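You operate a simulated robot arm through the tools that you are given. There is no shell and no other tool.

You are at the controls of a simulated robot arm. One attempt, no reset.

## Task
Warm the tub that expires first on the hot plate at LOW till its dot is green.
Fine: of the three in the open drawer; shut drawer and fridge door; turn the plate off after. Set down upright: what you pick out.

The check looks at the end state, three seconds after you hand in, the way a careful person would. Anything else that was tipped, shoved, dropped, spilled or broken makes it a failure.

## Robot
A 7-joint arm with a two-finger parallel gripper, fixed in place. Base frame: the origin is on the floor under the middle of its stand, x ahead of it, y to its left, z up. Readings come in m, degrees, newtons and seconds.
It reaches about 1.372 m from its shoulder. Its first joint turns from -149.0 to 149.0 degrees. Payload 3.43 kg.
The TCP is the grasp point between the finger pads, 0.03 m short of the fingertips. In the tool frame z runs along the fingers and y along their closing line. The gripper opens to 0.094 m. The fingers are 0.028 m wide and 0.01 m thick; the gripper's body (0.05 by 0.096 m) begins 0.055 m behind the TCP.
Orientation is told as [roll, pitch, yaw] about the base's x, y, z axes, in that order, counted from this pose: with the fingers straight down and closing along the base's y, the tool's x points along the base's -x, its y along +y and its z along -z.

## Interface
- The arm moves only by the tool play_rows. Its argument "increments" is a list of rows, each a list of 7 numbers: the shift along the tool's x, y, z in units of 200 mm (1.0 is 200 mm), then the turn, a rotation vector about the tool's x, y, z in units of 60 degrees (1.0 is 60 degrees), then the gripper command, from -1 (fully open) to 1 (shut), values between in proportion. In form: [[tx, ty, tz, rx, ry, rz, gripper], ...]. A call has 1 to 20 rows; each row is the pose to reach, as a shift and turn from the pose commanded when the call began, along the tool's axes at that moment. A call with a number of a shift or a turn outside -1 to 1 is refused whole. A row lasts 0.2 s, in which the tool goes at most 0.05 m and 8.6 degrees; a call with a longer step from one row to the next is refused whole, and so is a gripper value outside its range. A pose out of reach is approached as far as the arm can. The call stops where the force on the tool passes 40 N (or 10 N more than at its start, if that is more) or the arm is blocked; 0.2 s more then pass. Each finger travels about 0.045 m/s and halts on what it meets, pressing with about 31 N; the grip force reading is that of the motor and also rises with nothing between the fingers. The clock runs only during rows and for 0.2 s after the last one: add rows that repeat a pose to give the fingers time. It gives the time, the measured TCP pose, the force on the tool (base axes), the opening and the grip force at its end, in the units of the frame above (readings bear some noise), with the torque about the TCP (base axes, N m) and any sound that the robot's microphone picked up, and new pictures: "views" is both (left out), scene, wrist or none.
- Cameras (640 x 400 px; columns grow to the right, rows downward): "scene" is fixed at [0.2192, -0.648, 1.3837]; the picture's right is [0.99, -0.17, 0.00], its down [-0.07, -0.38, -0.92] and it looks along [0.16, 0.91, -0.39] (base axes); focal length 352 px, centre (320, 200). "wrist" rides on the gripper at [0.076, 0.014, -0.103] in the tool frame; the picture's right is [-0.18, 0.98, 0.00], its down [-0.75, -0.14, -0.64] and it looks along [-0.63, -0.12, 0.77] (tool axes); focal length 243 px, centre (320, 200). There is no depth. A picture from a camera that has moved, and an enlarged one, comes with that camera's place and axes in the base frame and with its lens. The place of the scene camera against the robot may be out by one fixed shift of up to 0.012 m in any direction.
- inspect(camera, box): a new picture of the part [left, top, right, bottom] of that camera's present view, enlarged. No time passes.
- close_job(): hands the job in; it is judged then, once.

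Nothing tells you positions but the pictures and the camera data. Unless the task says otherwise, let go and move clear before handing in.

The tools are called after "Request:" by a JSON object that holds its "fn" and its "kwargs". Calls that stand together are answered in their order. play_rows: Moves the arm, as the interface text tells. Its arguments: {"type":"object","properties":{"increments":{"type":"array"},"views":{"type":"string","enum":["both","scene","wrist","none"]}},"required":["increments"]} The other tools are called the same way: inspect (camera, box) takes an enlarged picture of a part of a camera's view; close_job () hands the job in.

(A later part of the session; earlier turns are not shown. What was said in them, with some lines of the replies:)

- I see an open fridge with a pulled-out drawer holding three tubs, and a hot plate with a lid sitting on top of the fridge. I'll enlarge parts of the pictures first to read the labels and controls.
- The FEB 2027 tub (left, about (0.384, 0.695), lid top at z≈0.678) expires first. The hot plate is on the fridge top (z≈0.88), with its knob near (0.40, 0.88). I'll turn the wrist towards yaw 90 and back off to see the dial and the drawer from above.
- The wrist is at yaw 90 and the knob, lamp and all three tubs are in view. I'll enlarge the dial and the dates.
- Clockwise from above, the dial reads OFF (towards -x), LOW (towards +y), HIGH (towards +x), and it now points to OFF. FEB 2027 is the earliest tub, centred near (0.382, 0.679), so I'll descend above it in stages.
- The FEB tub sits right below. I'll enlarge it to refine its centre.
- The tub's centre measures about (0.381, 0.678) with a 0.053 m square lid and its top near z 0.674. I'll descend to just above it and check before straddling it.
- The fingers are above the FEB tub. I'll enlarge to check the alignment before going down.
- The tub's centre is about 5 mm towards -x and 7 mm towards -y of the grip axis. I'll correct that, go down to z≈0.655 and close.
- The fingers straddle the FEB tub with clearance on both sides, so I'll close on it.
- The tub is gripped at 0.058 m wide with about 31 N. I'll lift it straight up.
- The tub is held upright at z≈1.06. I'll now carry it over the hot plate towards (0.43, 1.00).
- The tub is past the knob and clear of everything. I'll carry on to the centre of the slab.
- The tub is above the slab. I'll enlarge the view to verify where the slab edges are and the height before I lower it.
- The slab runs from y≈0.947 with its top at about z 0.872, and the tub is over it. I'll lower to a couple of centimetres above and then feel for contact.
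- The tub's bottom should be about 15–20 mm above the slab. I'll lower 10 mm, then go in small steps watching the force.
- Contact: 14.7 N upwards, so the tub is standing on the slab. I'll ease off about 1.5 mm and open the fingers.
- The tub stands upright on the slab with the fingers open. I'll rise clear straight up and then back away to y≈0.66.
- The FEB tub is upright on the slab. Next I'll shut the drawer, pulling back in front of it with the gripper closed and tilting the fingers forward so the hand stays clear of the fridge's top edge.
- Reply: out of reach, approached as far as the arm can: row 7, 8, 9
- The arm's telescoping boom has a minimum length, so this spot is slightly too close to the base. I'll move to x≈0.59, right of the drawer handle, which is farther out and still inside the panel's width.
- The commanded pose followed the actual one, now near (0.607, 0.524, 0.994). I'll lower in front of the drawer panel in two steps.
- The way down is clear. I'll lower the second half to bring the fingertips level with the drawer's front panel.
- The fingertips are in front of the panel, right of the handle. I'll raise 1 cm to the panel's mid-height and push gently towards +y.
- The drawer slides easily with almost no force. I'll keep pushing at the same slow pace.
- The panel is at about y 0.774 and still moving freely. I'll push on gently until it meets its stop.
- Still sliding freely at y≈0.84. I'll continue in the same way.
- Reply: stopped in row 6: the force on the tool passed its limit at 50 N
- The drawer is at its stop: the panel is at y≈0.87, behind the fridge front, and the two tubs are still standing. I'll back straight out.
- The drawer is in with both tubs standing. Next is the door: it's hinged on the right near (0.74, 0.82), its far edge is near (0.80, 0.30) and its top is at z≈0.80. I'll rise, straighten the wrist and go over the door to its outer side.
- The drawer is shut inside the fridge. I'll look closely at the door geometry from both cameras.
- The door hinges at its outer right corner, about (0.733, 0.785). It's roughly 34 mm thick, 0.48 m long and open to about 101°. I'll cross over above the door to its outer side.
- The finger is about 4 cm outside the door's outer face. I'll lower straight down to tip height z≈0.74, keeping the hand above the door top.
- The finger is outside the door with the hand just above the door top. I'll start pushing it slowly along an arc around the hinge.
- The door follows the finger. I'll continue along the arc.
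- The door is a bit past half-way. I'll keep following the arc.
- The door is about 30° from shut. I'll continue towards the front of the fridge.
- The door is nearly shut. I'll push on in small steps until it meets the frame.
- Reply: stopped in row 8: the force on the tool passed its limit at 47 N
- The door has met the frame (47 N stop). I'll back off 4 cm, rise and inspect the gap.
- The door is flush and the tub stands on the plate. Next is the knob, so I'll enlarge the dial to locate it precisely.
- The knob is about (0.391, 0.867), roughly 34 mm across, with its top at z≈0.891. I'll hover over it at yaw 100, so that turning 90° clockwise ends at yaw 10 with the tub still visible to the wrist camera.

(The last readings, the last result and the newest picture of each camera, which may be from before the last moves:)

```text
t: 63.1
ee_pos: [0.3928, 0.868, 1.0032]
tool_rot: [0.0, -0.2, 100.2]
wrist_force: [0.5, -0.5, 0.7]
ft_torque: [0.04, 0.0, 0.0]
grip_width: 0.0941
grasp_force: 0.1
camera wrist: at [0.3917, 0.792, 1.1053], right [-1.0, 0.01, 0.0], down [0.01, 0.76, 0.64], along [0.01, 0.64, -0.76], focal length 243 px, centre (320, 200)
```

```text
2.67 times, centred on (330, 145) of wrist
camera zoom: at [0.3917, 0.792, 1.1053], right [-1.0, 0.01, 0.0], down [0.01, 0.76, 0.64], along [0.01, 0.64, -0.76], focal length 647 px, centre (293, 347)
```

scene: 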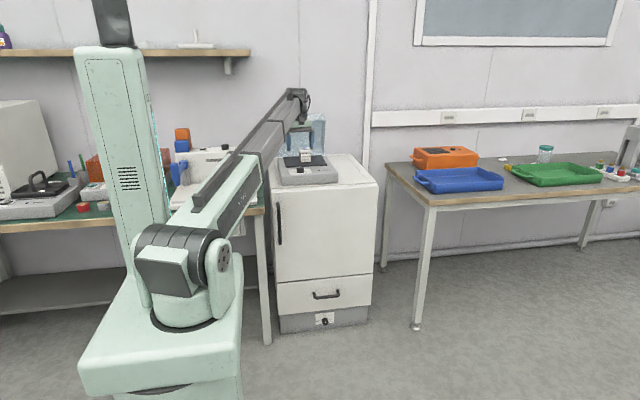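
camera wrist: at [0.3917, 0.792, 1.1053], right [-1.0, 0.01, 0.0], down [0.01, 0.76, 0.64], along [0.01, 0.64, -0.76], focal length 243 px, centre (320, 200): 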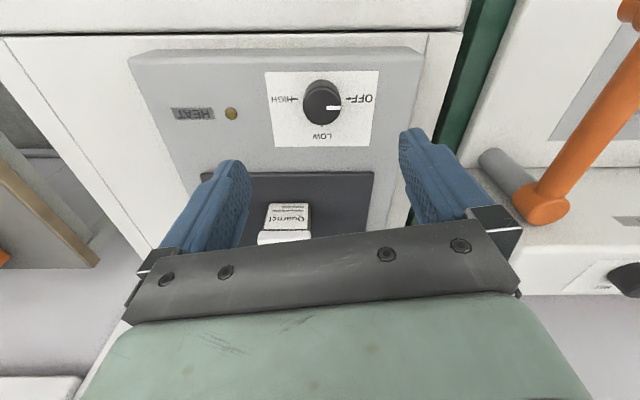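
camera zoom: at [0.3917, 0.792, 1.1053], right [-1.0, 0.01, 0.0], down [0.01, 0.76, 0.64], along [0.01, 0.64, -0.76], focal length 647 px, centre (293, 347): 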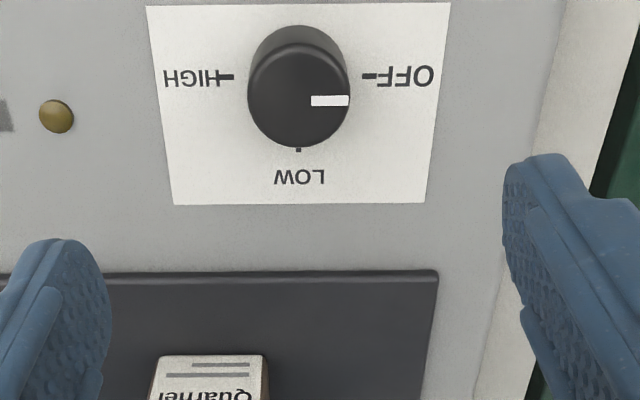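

The view is well aligned and the knob is within 2 mm in x and about 4 mm towards -y of the grip axis. I'll correct that and lower to just above the knob.

Request:
{"fn": "play_rows", "kwargs": {"increments": [[0.018, 0.0135, 0.12, 0, 0, 0, -1], [0.018, 0.0135, 0.24, 0, 0, 0, -1], [0.018, 0.0135, 0.325, 0, 0, 0, -1], [0.018, 0.0135, 0.325, 0, 0, 0, -1]]}}

Request:
{"fn": "inspect", "kwargs": {"camera": "wrist", "box": [220, 70, 440, 220]}}

```text
t: 64.1
ee_pos: [0.3898, 0.8647, 0.9382]
tool_rot: [0.1, -0.3, 100.0]
wrist_force: [-0.8, 0.0, -1.0]
ft_torque: [0.01, -0.03, 0.01]
grip_width: 0.094
grasp_force: 0.1
camera wrist: at [0.3895, 0.7872, 1.0404], right [-1.0, 0.01, 0.0], down [0.01, 0.76, 0.64], along [0.01, 0.64, -0.76], focal length 243 px, centre (320, 200)
```

scene: 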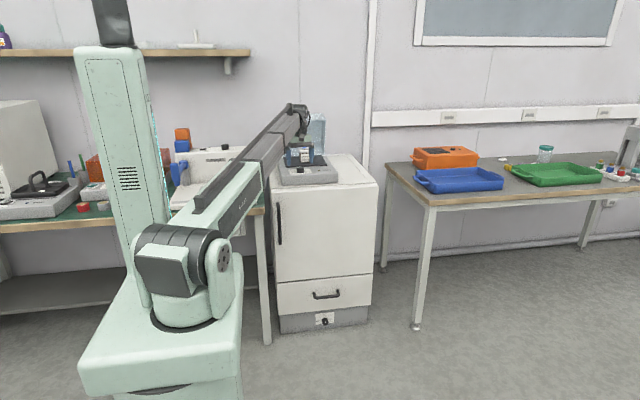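
wrist: 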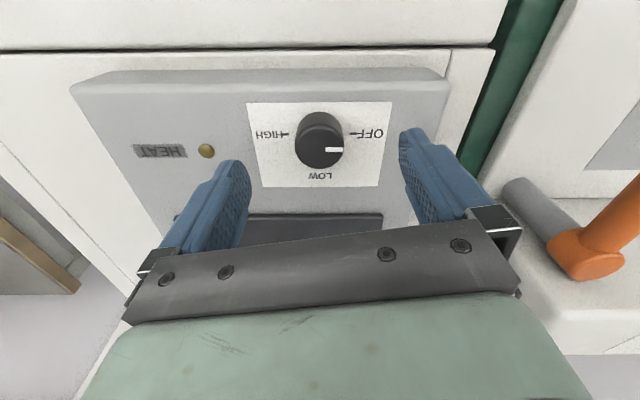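

```text
2.67 times, centred on (330, 145) of wrist
camera zoom: at [0.3895, 0.7872, 1.0404], right [-1.0, 0.01, 0.0], down [0.01, 0.76, 0.64], along [0.01, 0.64, -0.76], focal length 647 px, centre (293, 347)
```

zoom: 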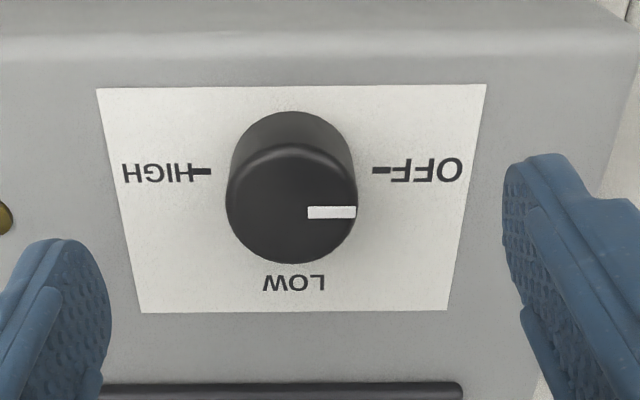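

Alignment is good to within about 2 mm. I'll go down so the tips straddle the knob about 6 mm above the panel, then close gently.

Request:
{"fn": "play_rows", "kwargs": {"increments": [[-0.0074, -0.0013, 0.06, 0, 0, 0, -1], [-0.0074, -0.0013, 0.12, 0, 0, 0, -1], [-0.0074, -0.0013, 0.165, 0, 0, 0, -1], [-0.0074, -0.0013, 0.165, 0, 0, 0, -1]]}}

Request:
{"fn": "play_rows", "kwargs": {"increments": [[0, 0, 0, 0, 0, 0, 0], [0, 0, 0, 0, 0, 0, 0.5], [0, 0, 0, 0, 0, 0, 1], [0, 0, 0, 0, 0, 0, 1], [0, 0, 0, 0, 0, 0, 1], [0, 0, 0, 0, 0, 0, 1]]}}

```text
t: 65.1
ee_pos: [0.3893, 0.8663, 0.9059]
tool_rot: [-0.1, -0.2, 100.0]
wrist_force: [-0.4, -0.3, 0.4]
ft_torque: [0.02, 0.0, 0.01]
grip_width: 0.0939
grasp_force: 0.0
camera wrist: at [0.3889, 0.7902, 1.0087], right [-1.0, 0.01, 0.0], down [0.01, 0.76, 0.64], along [0.01, 0.64, -0.76], focal length 243 px, centre (320, 200)
```

scene: 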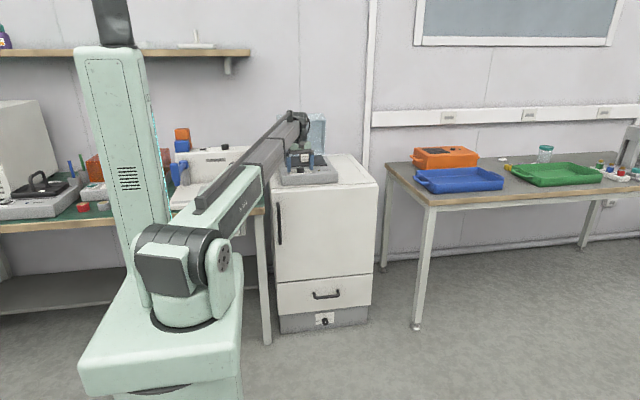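
wrist: 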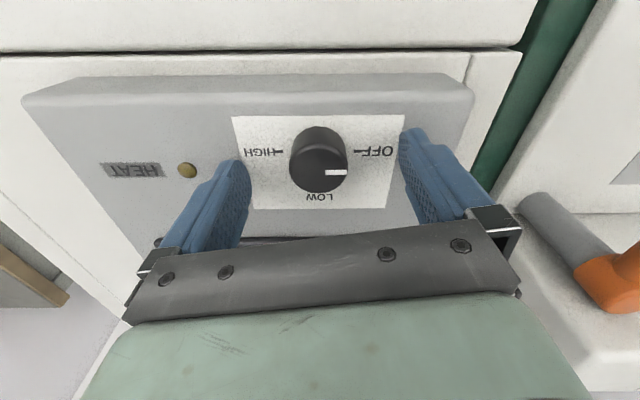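

```text
t: 66.5
ee_pos: [0.3902, 0.8672, 0.9069]
tool_rot: [-0.1, -0.2, 100.0]
wrist_force: [4.3, 1.7, 1.0]
ft_torque: [0.09, -0.14, 0.01]
grip_width: 0.0331
grasp_force: 45.4
camera wrist: at [0.3893, 0.7903, 1.0089], right [-1.0, 0.01, 0.0], down [0.01, 0.76, 0.64], along [0.01, 0.64, -0.76], focal length 243 px, centre (320, 200)
```

scene: 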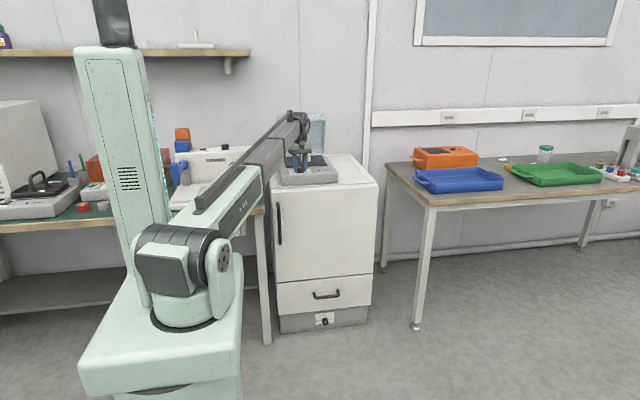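
wrist: 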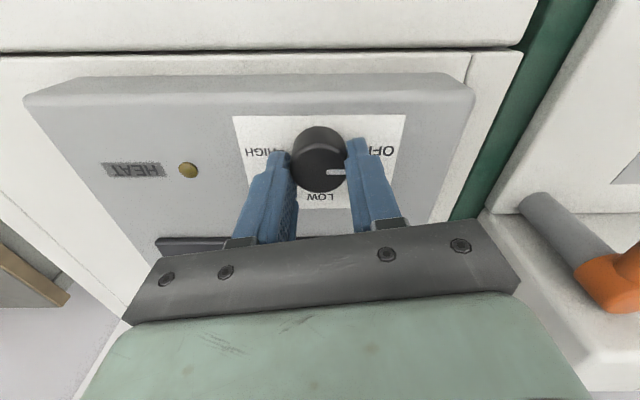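

The knob is gripped at 33 mm. I'll turn it 45° clockwise (seen from above) and check.

Request:
{"fn": "play_rows", "kwargs": {"increments": [[0, 0, 0, 0, 0, 0.125, 1], [0, 0, 0, 0, 0, 0.25, 1], [0, 0, 0, 0, 0, 0.375, 1], [0, 0, 0, 0, 0, 0.5, 1], [0, 0, 0, 0, 0, 0.625, 1], [0, 0, 0, 0, 0, 0.75, 1], [0, 0, 0, 0, 0, 0.75, 1]]}}

Request:
{"fn": "inspect", "kwargs": {"camera": "wrist", "box": [180, 70, 440, 240]}}

```text
t: 68.1
ee_pos: [0.391, 0.8666, 0.9042]
tool_rot: [0.1, -0.4, 54.9]
wrist_force: [20.2, 13.1, 26.1]
ft_torque: [-0.2, -1.19, 0.02]
grip_width: 0.0332
grasp_force: 45.6
camera wrist: at [0.3355, 0.8122, 1.0078], right [-0.7, 0.72, 0.0], down [0.55, 0.53, 0.65], along [0.46, 0.45, -0.76], focal length 243 px, centre (320, 200)
```

scene: 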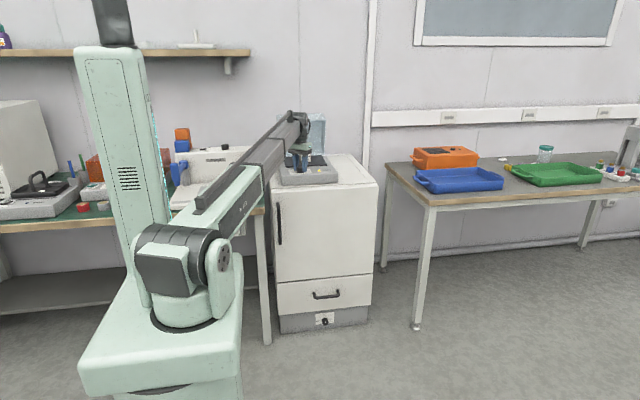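
wrist: 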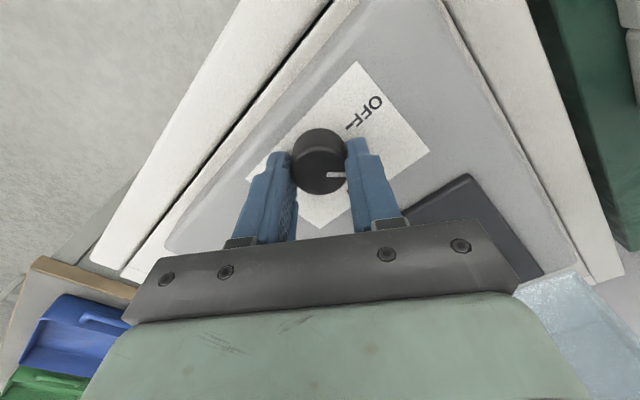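

```text
2.35 times, centred on (310, 155) of wrist
camera zoom: at [0.3355, 0.8122, 1.0078], right [-0.7, 0.72, 0.0], down [0.55, 0.53, 0.65], along [0.46, 0.45, -0.76], focal length 571 px, centre (344, 306)
```

zoom: 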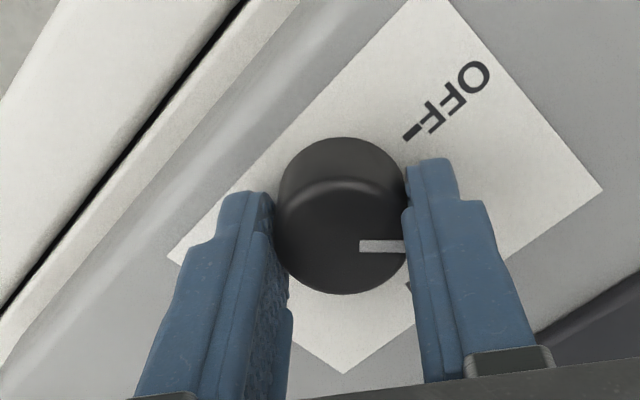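

The knob has turned 45° with the grip, but a side load of about 35 N has built up. I'll relieve it by a small shift before turning on.

Request:
{"fn": "play_rows", "kwargs": {"increments": [[-0.011, -0.0045, -0.01, 0, 0, 0, 1], [-0.011, -0.0045, -0.01, 0, 0, 0, 1]], "views": "none"}}

```text
t: 68.7
ee_pos: [0.3912, 0.8655, 0.9046]
tool_rot: [0.3, 0.2, 55.0]
wrist_force: [5.4, -2.7, -6.3]
ft_torque: [0.88, -1.15, 0.01]
grip_width: 0.0332
grasp_force: 45.6
```

The load has dropped to under 10 N. I'll turn on in two smaller stages.

Request:
{"fn": "play_rows", "kwargs": {"increments": [[0, 0, 0, 0, 0, 0.125, 1], [0, 0, 0, 0, 0, 0.25, 1], [0, 0, 0, 0, 0, 0.375, 1]], "views": "none"}}

```text
t: 69.5
ee_pos: [0.3907, 0.8664, 0.9064]
tool_rot: [0.0, 0.2, 32.4]
wrist_force: [1.6, -22.0, -25.0]
ft_torque: [0.06, -0.25, 0.03]
grip_width: 0.0332
grasp_force: 45.5
```

The turn continues. I'll counter the -y/-z load and finish the last 22.5°.

Request:
{"fn": "play_rows", "kwargs": {"increments": [[0.004, -0.0063, 0.008, 0, 0, 0, 1], [0.004, -0.0063, 0.008, 0, 0, 0.125, 1], [0.004, -0.0063, 0.008, 0, 0, 0.25, 1], [0.004, -0.0063, 0.008, 0, 0, 0.375, 1], [0.004, -0.0063, 0.008, 0, 0, 0.375, 1]]}}

Request:
{"fn": "inspect", "kwargs": {"camera": "wrist", "box": [180, 70, 440, 240]}}

Request:
{"fn": "inspect", "kwargs": {"camera": "wrist", "box": [480, 200, 640, 400]}}

Request:
{"fn": "inspect", "kwargs": {"camera": "scene", "box": [265, 130, 345, 190]}}

```text
t: 70.7
ee_pos: [0.3915, 0.8655, 0.9047]
tool_rot: [0.0, 0.1, 9.9]
wrist_force: [-5.9, -25.5, -24.1]
ft_torque: [-0.1, -0.63, 0.02]
grip_width: 0.033
grasp_force: 45.4
camera wrist: at [0.3144, 0.8672, 1.0084], right [0.01, 1.0, 0.0], down [0.77, -0.01, 0.64], along [0.64, -0.01, -0.77], focal length 243 px, centre (320, 200)
```

scene: 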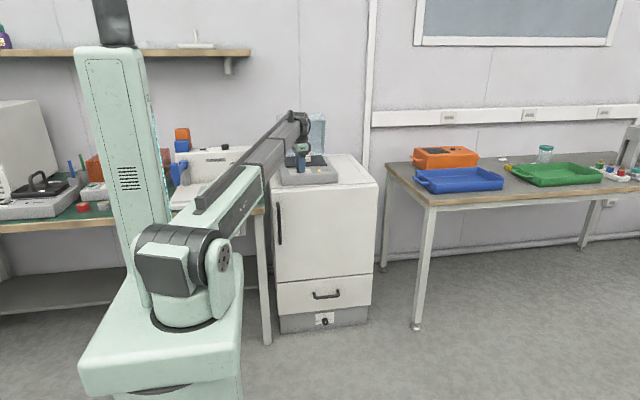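
wrist: 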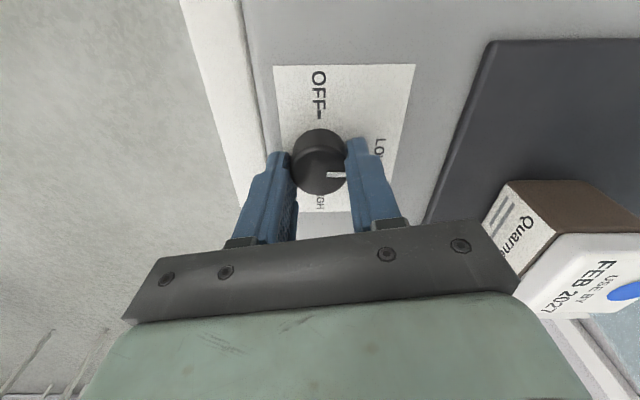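

```text
2.35 times, centred on (310, 155) of wrist
camera zoom: at [0.3144, 0.8672, 1.0084], right [0.01, 1.0, 0.0], down [0.77, -0.01, 0.64], along [0.64, -0.01, -0.77], focal length 571 px, centre (344, 306)
```

zoom: 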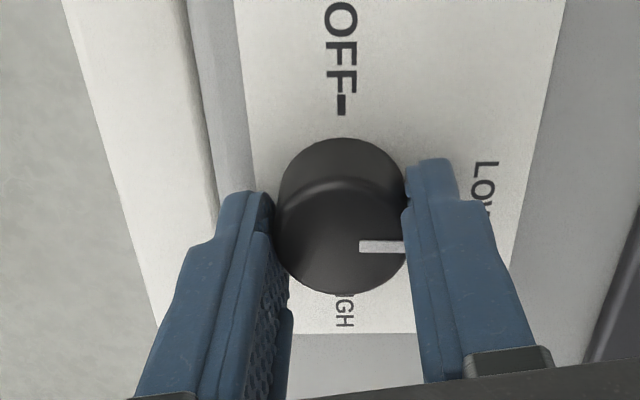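

```text
2.00 times, centred on (560, 300) of wrist
camera zoom: at [0.3144, 0.8672, 1.0084], right [0.01, 1.0, 0.0], down [0.77, -0.01, 0.64], along [0.64, -0.01, -0.77], focal length 485 px, centre (-160, 0)
```

zoom: 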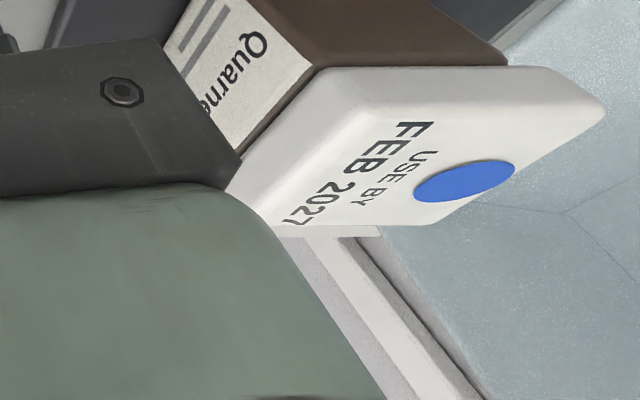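

```text
6.67 times, centred on (305, 160) of scene
camera zoom: at [0.2192, -0.648, 1.3837], right [0.99, -0.17, 0.0], down [-0.07, -0.38, -0.92], along [0.16, 0.91, -0.39], focal length 2349 px, centre (420, 467)
```

zoom: 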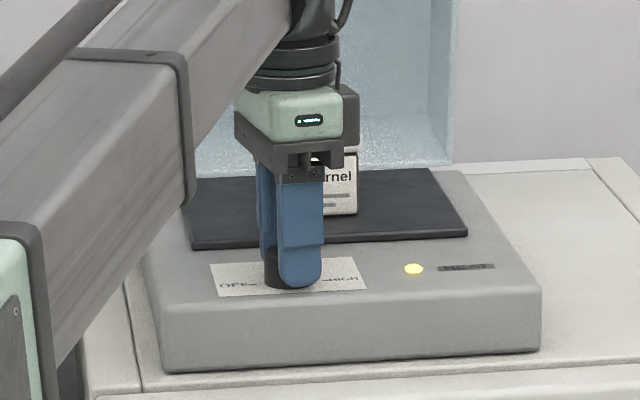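

The HEAT lamp is lit and the knob points at LOW, with the tub's dot (blue) visible at the right of the wrist view. I'll relieve the side load and wait, watching the dot.

Request:
{"fn": "play_rows", "kwargs": {"increments": [[0.0015, -0.009, 0.0075, 0, 0, 0, 1], [0.0015, -0.009, 0.0075, 0, 0, 0, 1], [0.0015, -0.009, 0.0075, 0, 0, 0, 1], [0.0015, -0.009, 0.0075, 0, 0, 0, 1], [0.0015, -0.009, 0.0075, 0, 0, 0, 1], [0.0015, -0.009, 0.0075, 0, 0, 0, 1], [0.0015, -0.009, 0.0075, 0, 0, 0, 1], [0.0015, -0.009, 0.0075, 0, 0, 0, 1], [0.0015, -0.009, 0.0075, 0, 0, 0, 1], [0.0015, -0.009, 0.0075, 0, 0, 0, 1]], "views": "wrist"}}

```text
t: 72.9
ee_pos: [0.3915, 0.8659, 0.9056]
tool_rot: [0.3, -0.1, 9.9]
wrist_force: [-11.2, -0.4, 22.8]
ft_torque: [-0.75, 1.05, 0.0]
grip_width: 0.0333
grasp_force: 45.0
camera wrist: at [0.3143, 0.8663, 1.0083], right [0.01, 1.0, 0.01], down [0.77, -0.01, 0.64], along [0.64, 0.0, -0.77], focal length 243 px, centre (320, 200)
```

wrist: 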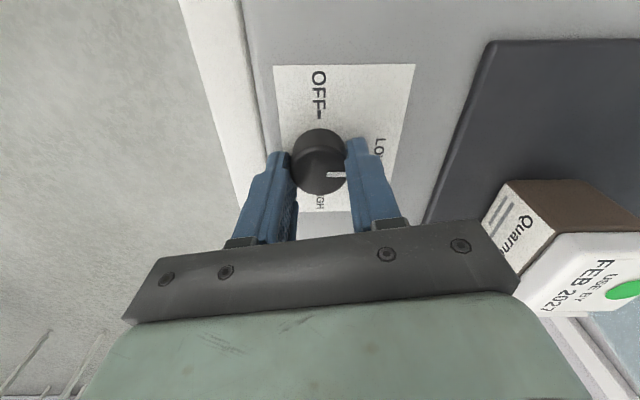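

The dot is already green, so I'm turning the knob back to OFF now.

Request:
{"fn": "play_rows", "kwargs": {"increments": [[0, 0, -0.005, 0, 0, -0.14, 1], [0, 0, -0.005, 0, 0, -0.28, 1], [0, 0, -0.005, 0, 0, -0.42, 1], [0, 0, -0.005, 0, 0, -0.56, 1], [0, 0, -0.005, 0, 0, -0.7, 1], [0, 0, -0.005, 0, 0, -0.84, 1], [0, 0, -0.005, 0, 0, -0.98, 1]], "views": "none"}}

```text
t: 74.5
ee_pos: [0.3906, 0.867, 0.9053]
tool_rot: [0.2, -0.4, 69.0]
wrist_force: [-10.0, 32.1, 14.3]
ft_torque: [-0.06, 0.12, -0.03]
grip_width: 0.0331
grasp_force: 45.0
```

Two thirds back. I'll relieve the side load and finish the last 31° to OFF.

Request:
{"fn": "play_rows", "kwargs": {"increments": [[-0.009, 0.007, -0.004, 0, 0, -0.13, 1], [-0.009, 0.007, -0.004, 0, 0, -0.26, 1], [-0.009, 0.007, -0.004, 0, 0, -0.39, 1], [-0.009, 0.007, -0.004, 0, 0, -0.517, 1], [-0.009, 0.007, -0.004, 0, 0, -0.517, 1]]}}

Request:
{"fn": "inspect", "kwargs": {"camera": "wrist", "box": [140, 70, 440, 240]}}

Request:
{"fn": "inspect", "kwargs": {"camera": "scene", "box": [265, 130, 345, 190]}}

```text
t: 75.7
ee_pos: [0.3891, 0.8658, 0.9041]
tool_rot: [0.0, -0.2, 100.0]
wrist_force: [-8.0, 9.9, -4.1]
ft_torque: [1.5, 0.28, 0.04]
grip_width: 0.0332
grasp_force: 45.3
camera wrist: at [0.3896, 0.7893, 1.0078], right [-1.0, 0.01, 0.0], down [0.01, 0.77, 0.64], along [0.01, 0.64, -0.77], focal length 243 px, centre (320, 200)
```

scene: 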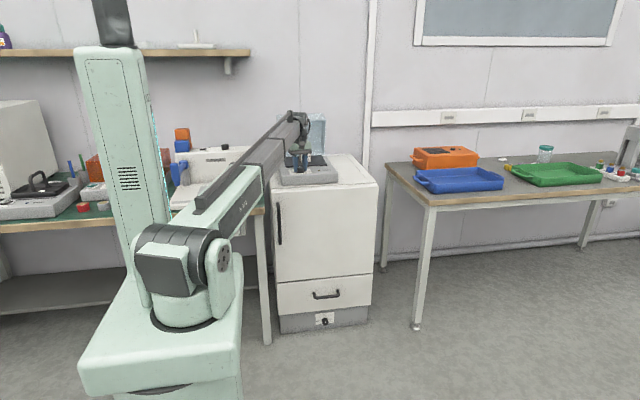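
wrist: 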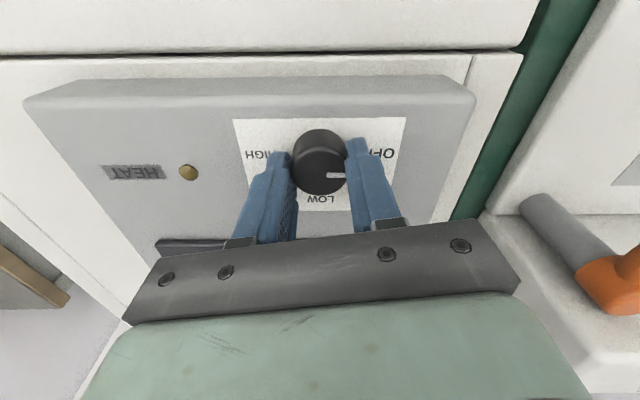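

```text
2.13 times, centred on (290, 155) of wrist
camera zoom: at [0.3896, 0.7893, 1.0078], right [-1.0, 0.01, 0.0], down [0.01, 0.77, 0.64], along [0.01, 0.64, -0.77], focal length 518 px, centre (384, 296)
```

zoom: 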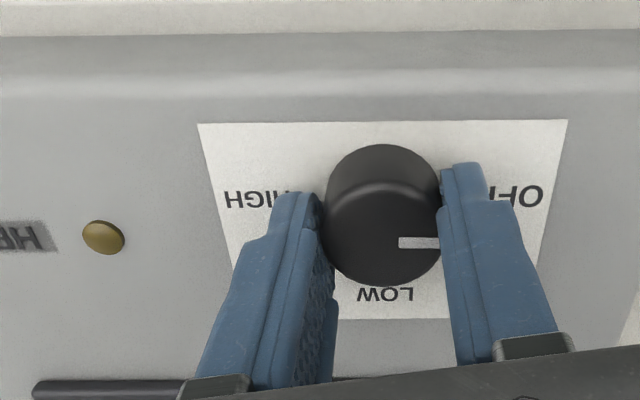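

```text
6.67 times, centred on (305, 160) of scene
camera zoom: at [0.2192, -0.648, 1.3837], right [0.99, -0.17, 0.0], down [-0.07, -0.38, -0.92], along [0.16, 0.91, -0.39], focal length 2349 px, centre (420, 467)
```

zoom: 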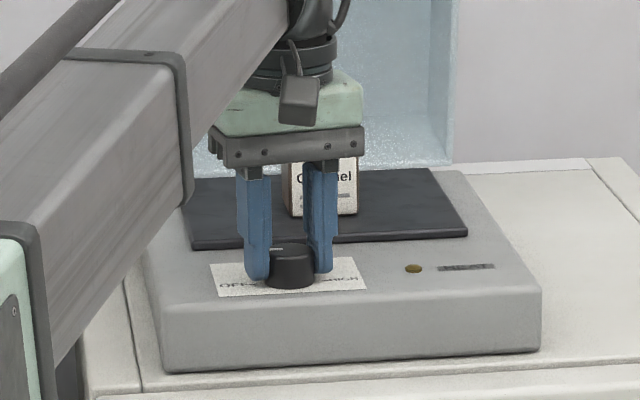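

The lamp is dark and the pointer is at OFF. I'll open the fingers and rise straight up.

Request:
{"fn": "play_rows", "kwargs": {"increments": [[0, 0, 0, 0, 0, 0, 0.3], [0, 0, 0, 0, 0, 0, -0.3], [0, 0, 0, 0, 0, 0, -0.6], [0, 0, -0.1, 0, 0, 0, -0.6], [0, 0, -0.3, 0, 0, 0, -0.6], [0, 0, -0.5, 0, 0, 0, -0.6], [0, 0, -0.7, 0, 0, 0, -0.6], [0, 0, -0.85, 0, 0, 0, -0.6]]}}

Request:
{"fn": "inspect", "kwargs": {"camera": "scene", "box": [265, 130, 345, 190]}}

Request:
{"fn": "inspect", "kwargs": {"camera": "wrist", "box": [140, 40, 440, 240]}}

```text
t: 77.5
ee_pos: [0.3899, 0.868, 1.0729]
tool_rot: [0.0, -0.2, 99.8]
wrist_force: [0.1, 0.6, 0.3]
ft_torque: [0.03, 0.04, -0.01]
grip_width: 0.0753
grasp_force: 0.1
camera wrist: at [0.3897, 0.7906, 1.1764], right [-1.0, 0.01, 0.0], down [0.01, 0.76, 0.64], along [0.01, 0.64, -0.76], focal length 243 px, centre (320, 200)
```

scene: 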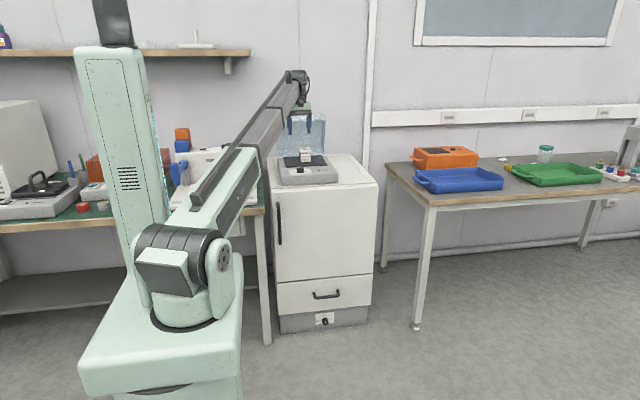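
wrist: 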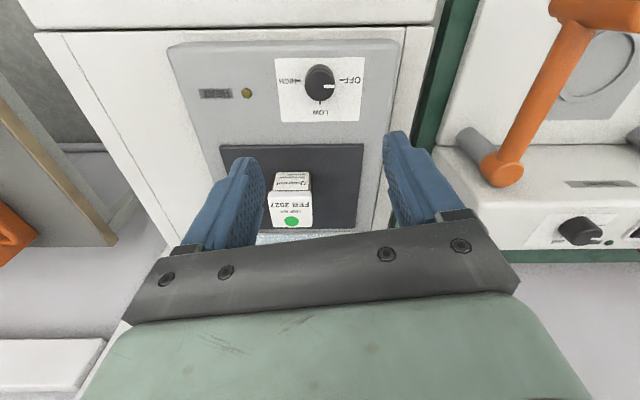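

```text
6.67 times, centred on (305, 160) of scene
camera zoom: at [0.2192, -0.648, 1.3837], right [0.99, -0.17, 0.0], down [-0.07, -0.38, -0.92], along [0.16, 0.91, -0.39], focal length 2349 px, centre (420, 467)
```

zoom: 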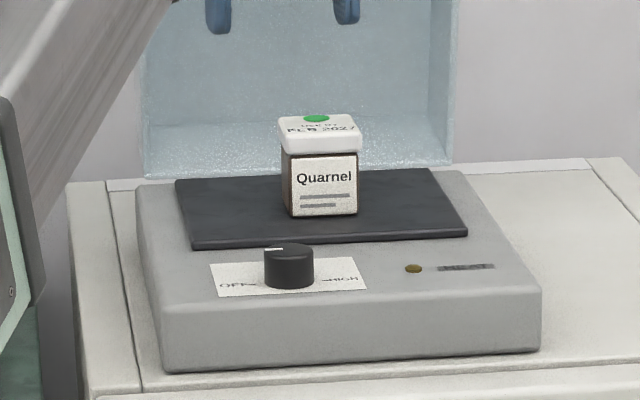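

```text
2.00 times, centred on (290, 140) of wrist
camera zoom: at [0.3897, 0.7906, 1.1764], right [-1.0, 0.01, 0.0], down [0.01, 0.76, 0.64], along [0.01, 0.64, -0.76], focal length 485 px, centre (380, 320)
```

zoom: 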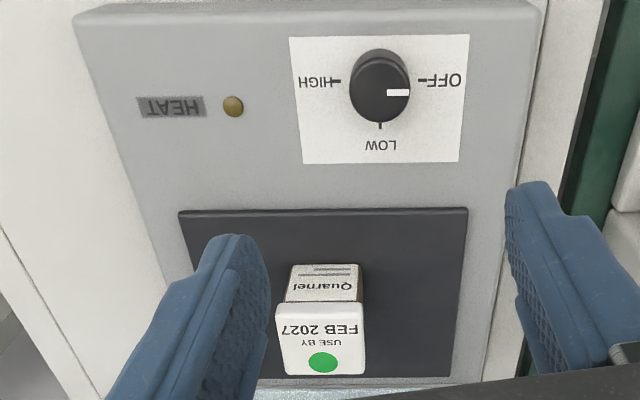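

The dot is green, the plate is off and the tub is upright. I'll back clear of the fridge and watch that the dot stays green.

Request:
{"fn": "play_rows", "kwargs": {"increments": [[0.15, 0, -0.05, 0, 0, 0, -0.6], [0.35, 0, -0.1, 0, 0, 0, -0.6], [0.55, 0, -0.15, 0, 0, 0, -0.6], [0.75, 0, -0.2, 0, 0, 0, -0.6], [0.9, 0, -0.2, 0, 0, 0, -0.6], [1.0, 0, -0.2, 0, 0, 0, -0.6], [1.0, 0, -0.2, 0, 0, 0, -0.6], [1.0, 0, -0.2, 0, 0, 0, -0.6], [1.0, 0, -0.2, 0, 0, 0, -0.6], [1.0, 0, -0.2, 0, 0, 0, -0.6], [1.0, 0, -0.2, 0, 0, 0, -0.6], [1.0, 0, -0.2, 0, 0, 0, -0.6], [1.0, 0, -0.2, 0, 0, 0, -0.6], [1.0, 0, -0.2, 0, 0, 0, -0.6], [1.0, 0, -0.2, 0, 0, 0, -0.6]]}}

Request:
{"fn": "inspect", "kwargs": {"camera": "scene", "box": [265, 130, 345, 190]}}

Request:
{"fn": "inspect", "kwargs": {"camera": "scene", "box": [255, 140, 395, 345]}}

```text
t: 80.7
ee_pos: [0.4253, 0.6682, 1.1146]
tool_rot: [0.0, -0.2, 99.8]
wrist_force: [0.7, -0.1, -0.1]
ft_torque: [-0.01, -0.01, 0.02]
grip_width: 0.0751
grasp_force: 0.1
camera wrist: at [0.4252, 0.5917, 1.2175], right [-1.0, 0.01, 0.0], down [0.01, 0.76, 0.64], along [0.01, 0.64, -0.76], focal length 243 px, centre (320, 200)
```

scene: 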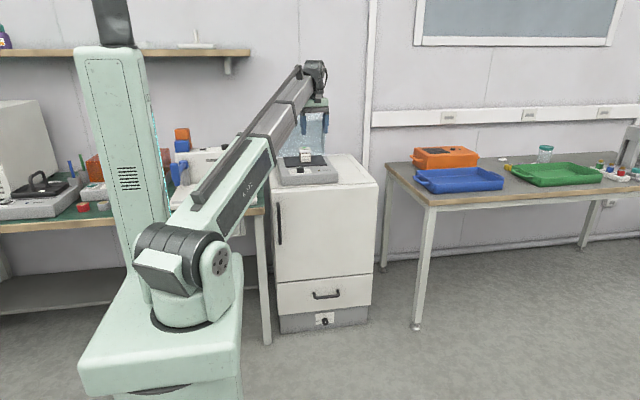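
wrist: 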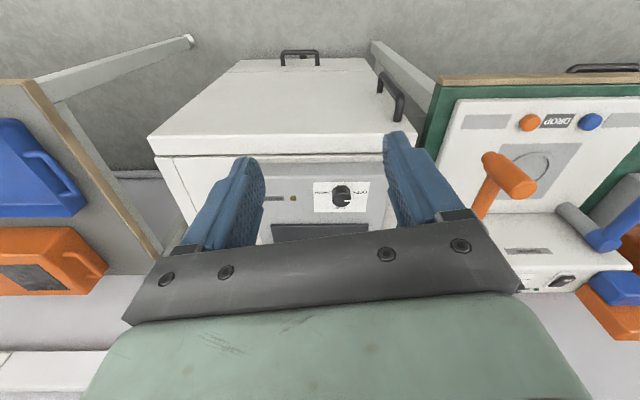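

```text
6.67 times, centred on (305, 160) of scene
camera zoom: at [0.2192, -0.648, 1.3837], right [0.99, -0.17, 0.0], down [-0.07, -0.38, -0.92], along [0.16, 0.91, -0.39], focal length 2349 px, centre (420, 467)
```

zoom: 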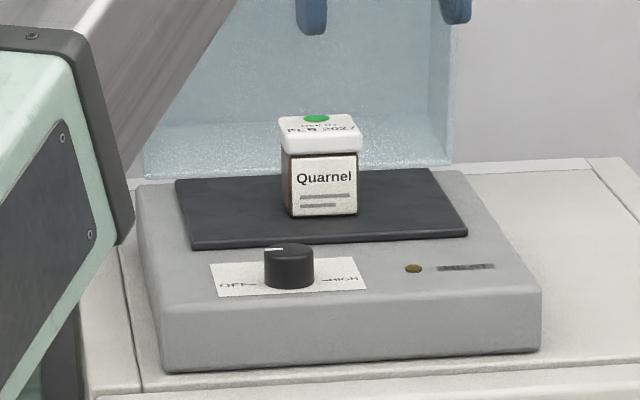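

```text
1.95 times, centred on (325, 242) of scene
camera zoom: at [0.2192, -0.648, 1.3837], right [0.99, -0.17, 0.0], down [-0.07, -0.38, -0.92], along [0.16, 0.91, -0.39], focal length 687 px, centre (310, 117)
```

zoom: 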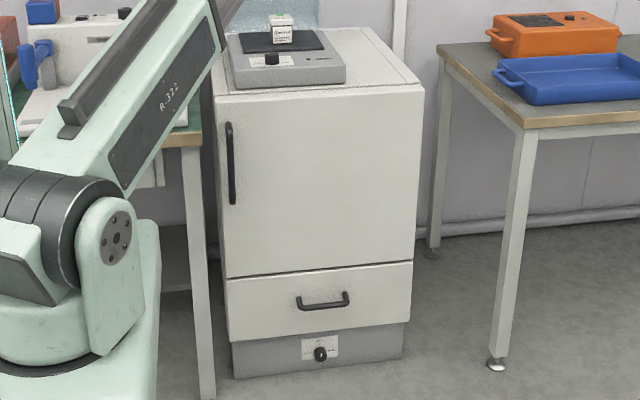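

The dot stays green. I'll check the door gap closely once more before handing in.

Request:
{"fn": "inspect", "kwargs": {"camera": "wrist", "box": [140, 90, 420, 220]}}

Request:
{"fn": "inspect", "kwargs": {"camera": "scene", "box": [262, 170, 392, 230]}}

```text
2.29 times, centred on (280, 155) of wrist
camera zoom: at [0.4252, 0.5917, 1.2175], right [-1.0, 0.01, 0.0], down [0.01, 0.76, 0.64], along [0.01, 0.64, -0.76], focal length 555 px, centre (411, 303)
```

zoom: 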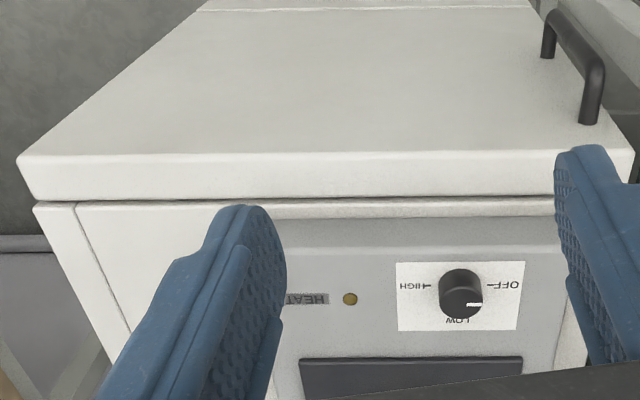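

```text
4.92 times, centred on (327, 200) of scene
camera zoom: at [0.2192, -0.648, 1.3837], right [0.99, -0.17, 0.0], down [-0.07, -0.38, -0.92], along [0.16, 0.91, -0.39], focal length 1734 px, centre (286, 200)
```

zoom: 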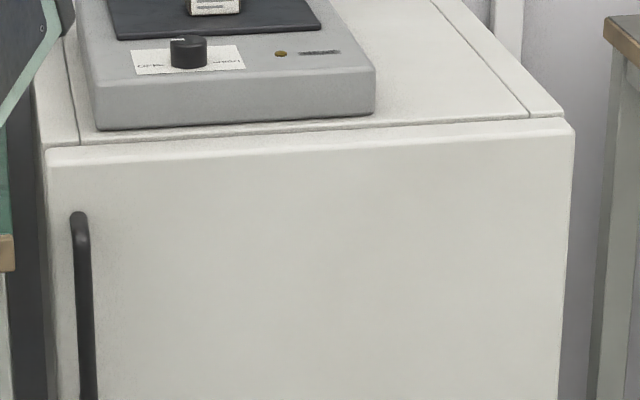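

The earliest tub, FEB 2027, stands upright on the hot plate with a green dot. The plate is OFF with its lamp dark, and the drawer and fridge door are both shut with an even gap. The arm is clear with nothing in its grip, so I'm handing in.

Request:
{"fn": "close_job", "kwargs": {}}

```text
The job is handed in.
```

I warmed the FEB 2027 tub, the earliest-dated of the three in the drawer, on the hot plate at LOW until its dot turned green. I handed the job in with the dot still green. The result of the check has not come back.

- **Tub:** it stands upright on the hot plate, where I left it after warming.
- **Hot plate:** the knob is back at OFF and the heat lamp is dark. The dot was still green about five seconds after I turned it off.
- **Drawer:** it is pushed in to its stop. The other two tubs were still standing when I last saw them, before I shut the door.
- **Fridge door:** it is closed, with an even gap along the top edge.
- **Arm:** it is empty and clear of the fridge and plate.

I saw nothing else tipped, moved or spilled. Turning the knob put up to about 37 N of side load on it, but it turned fully both ways.
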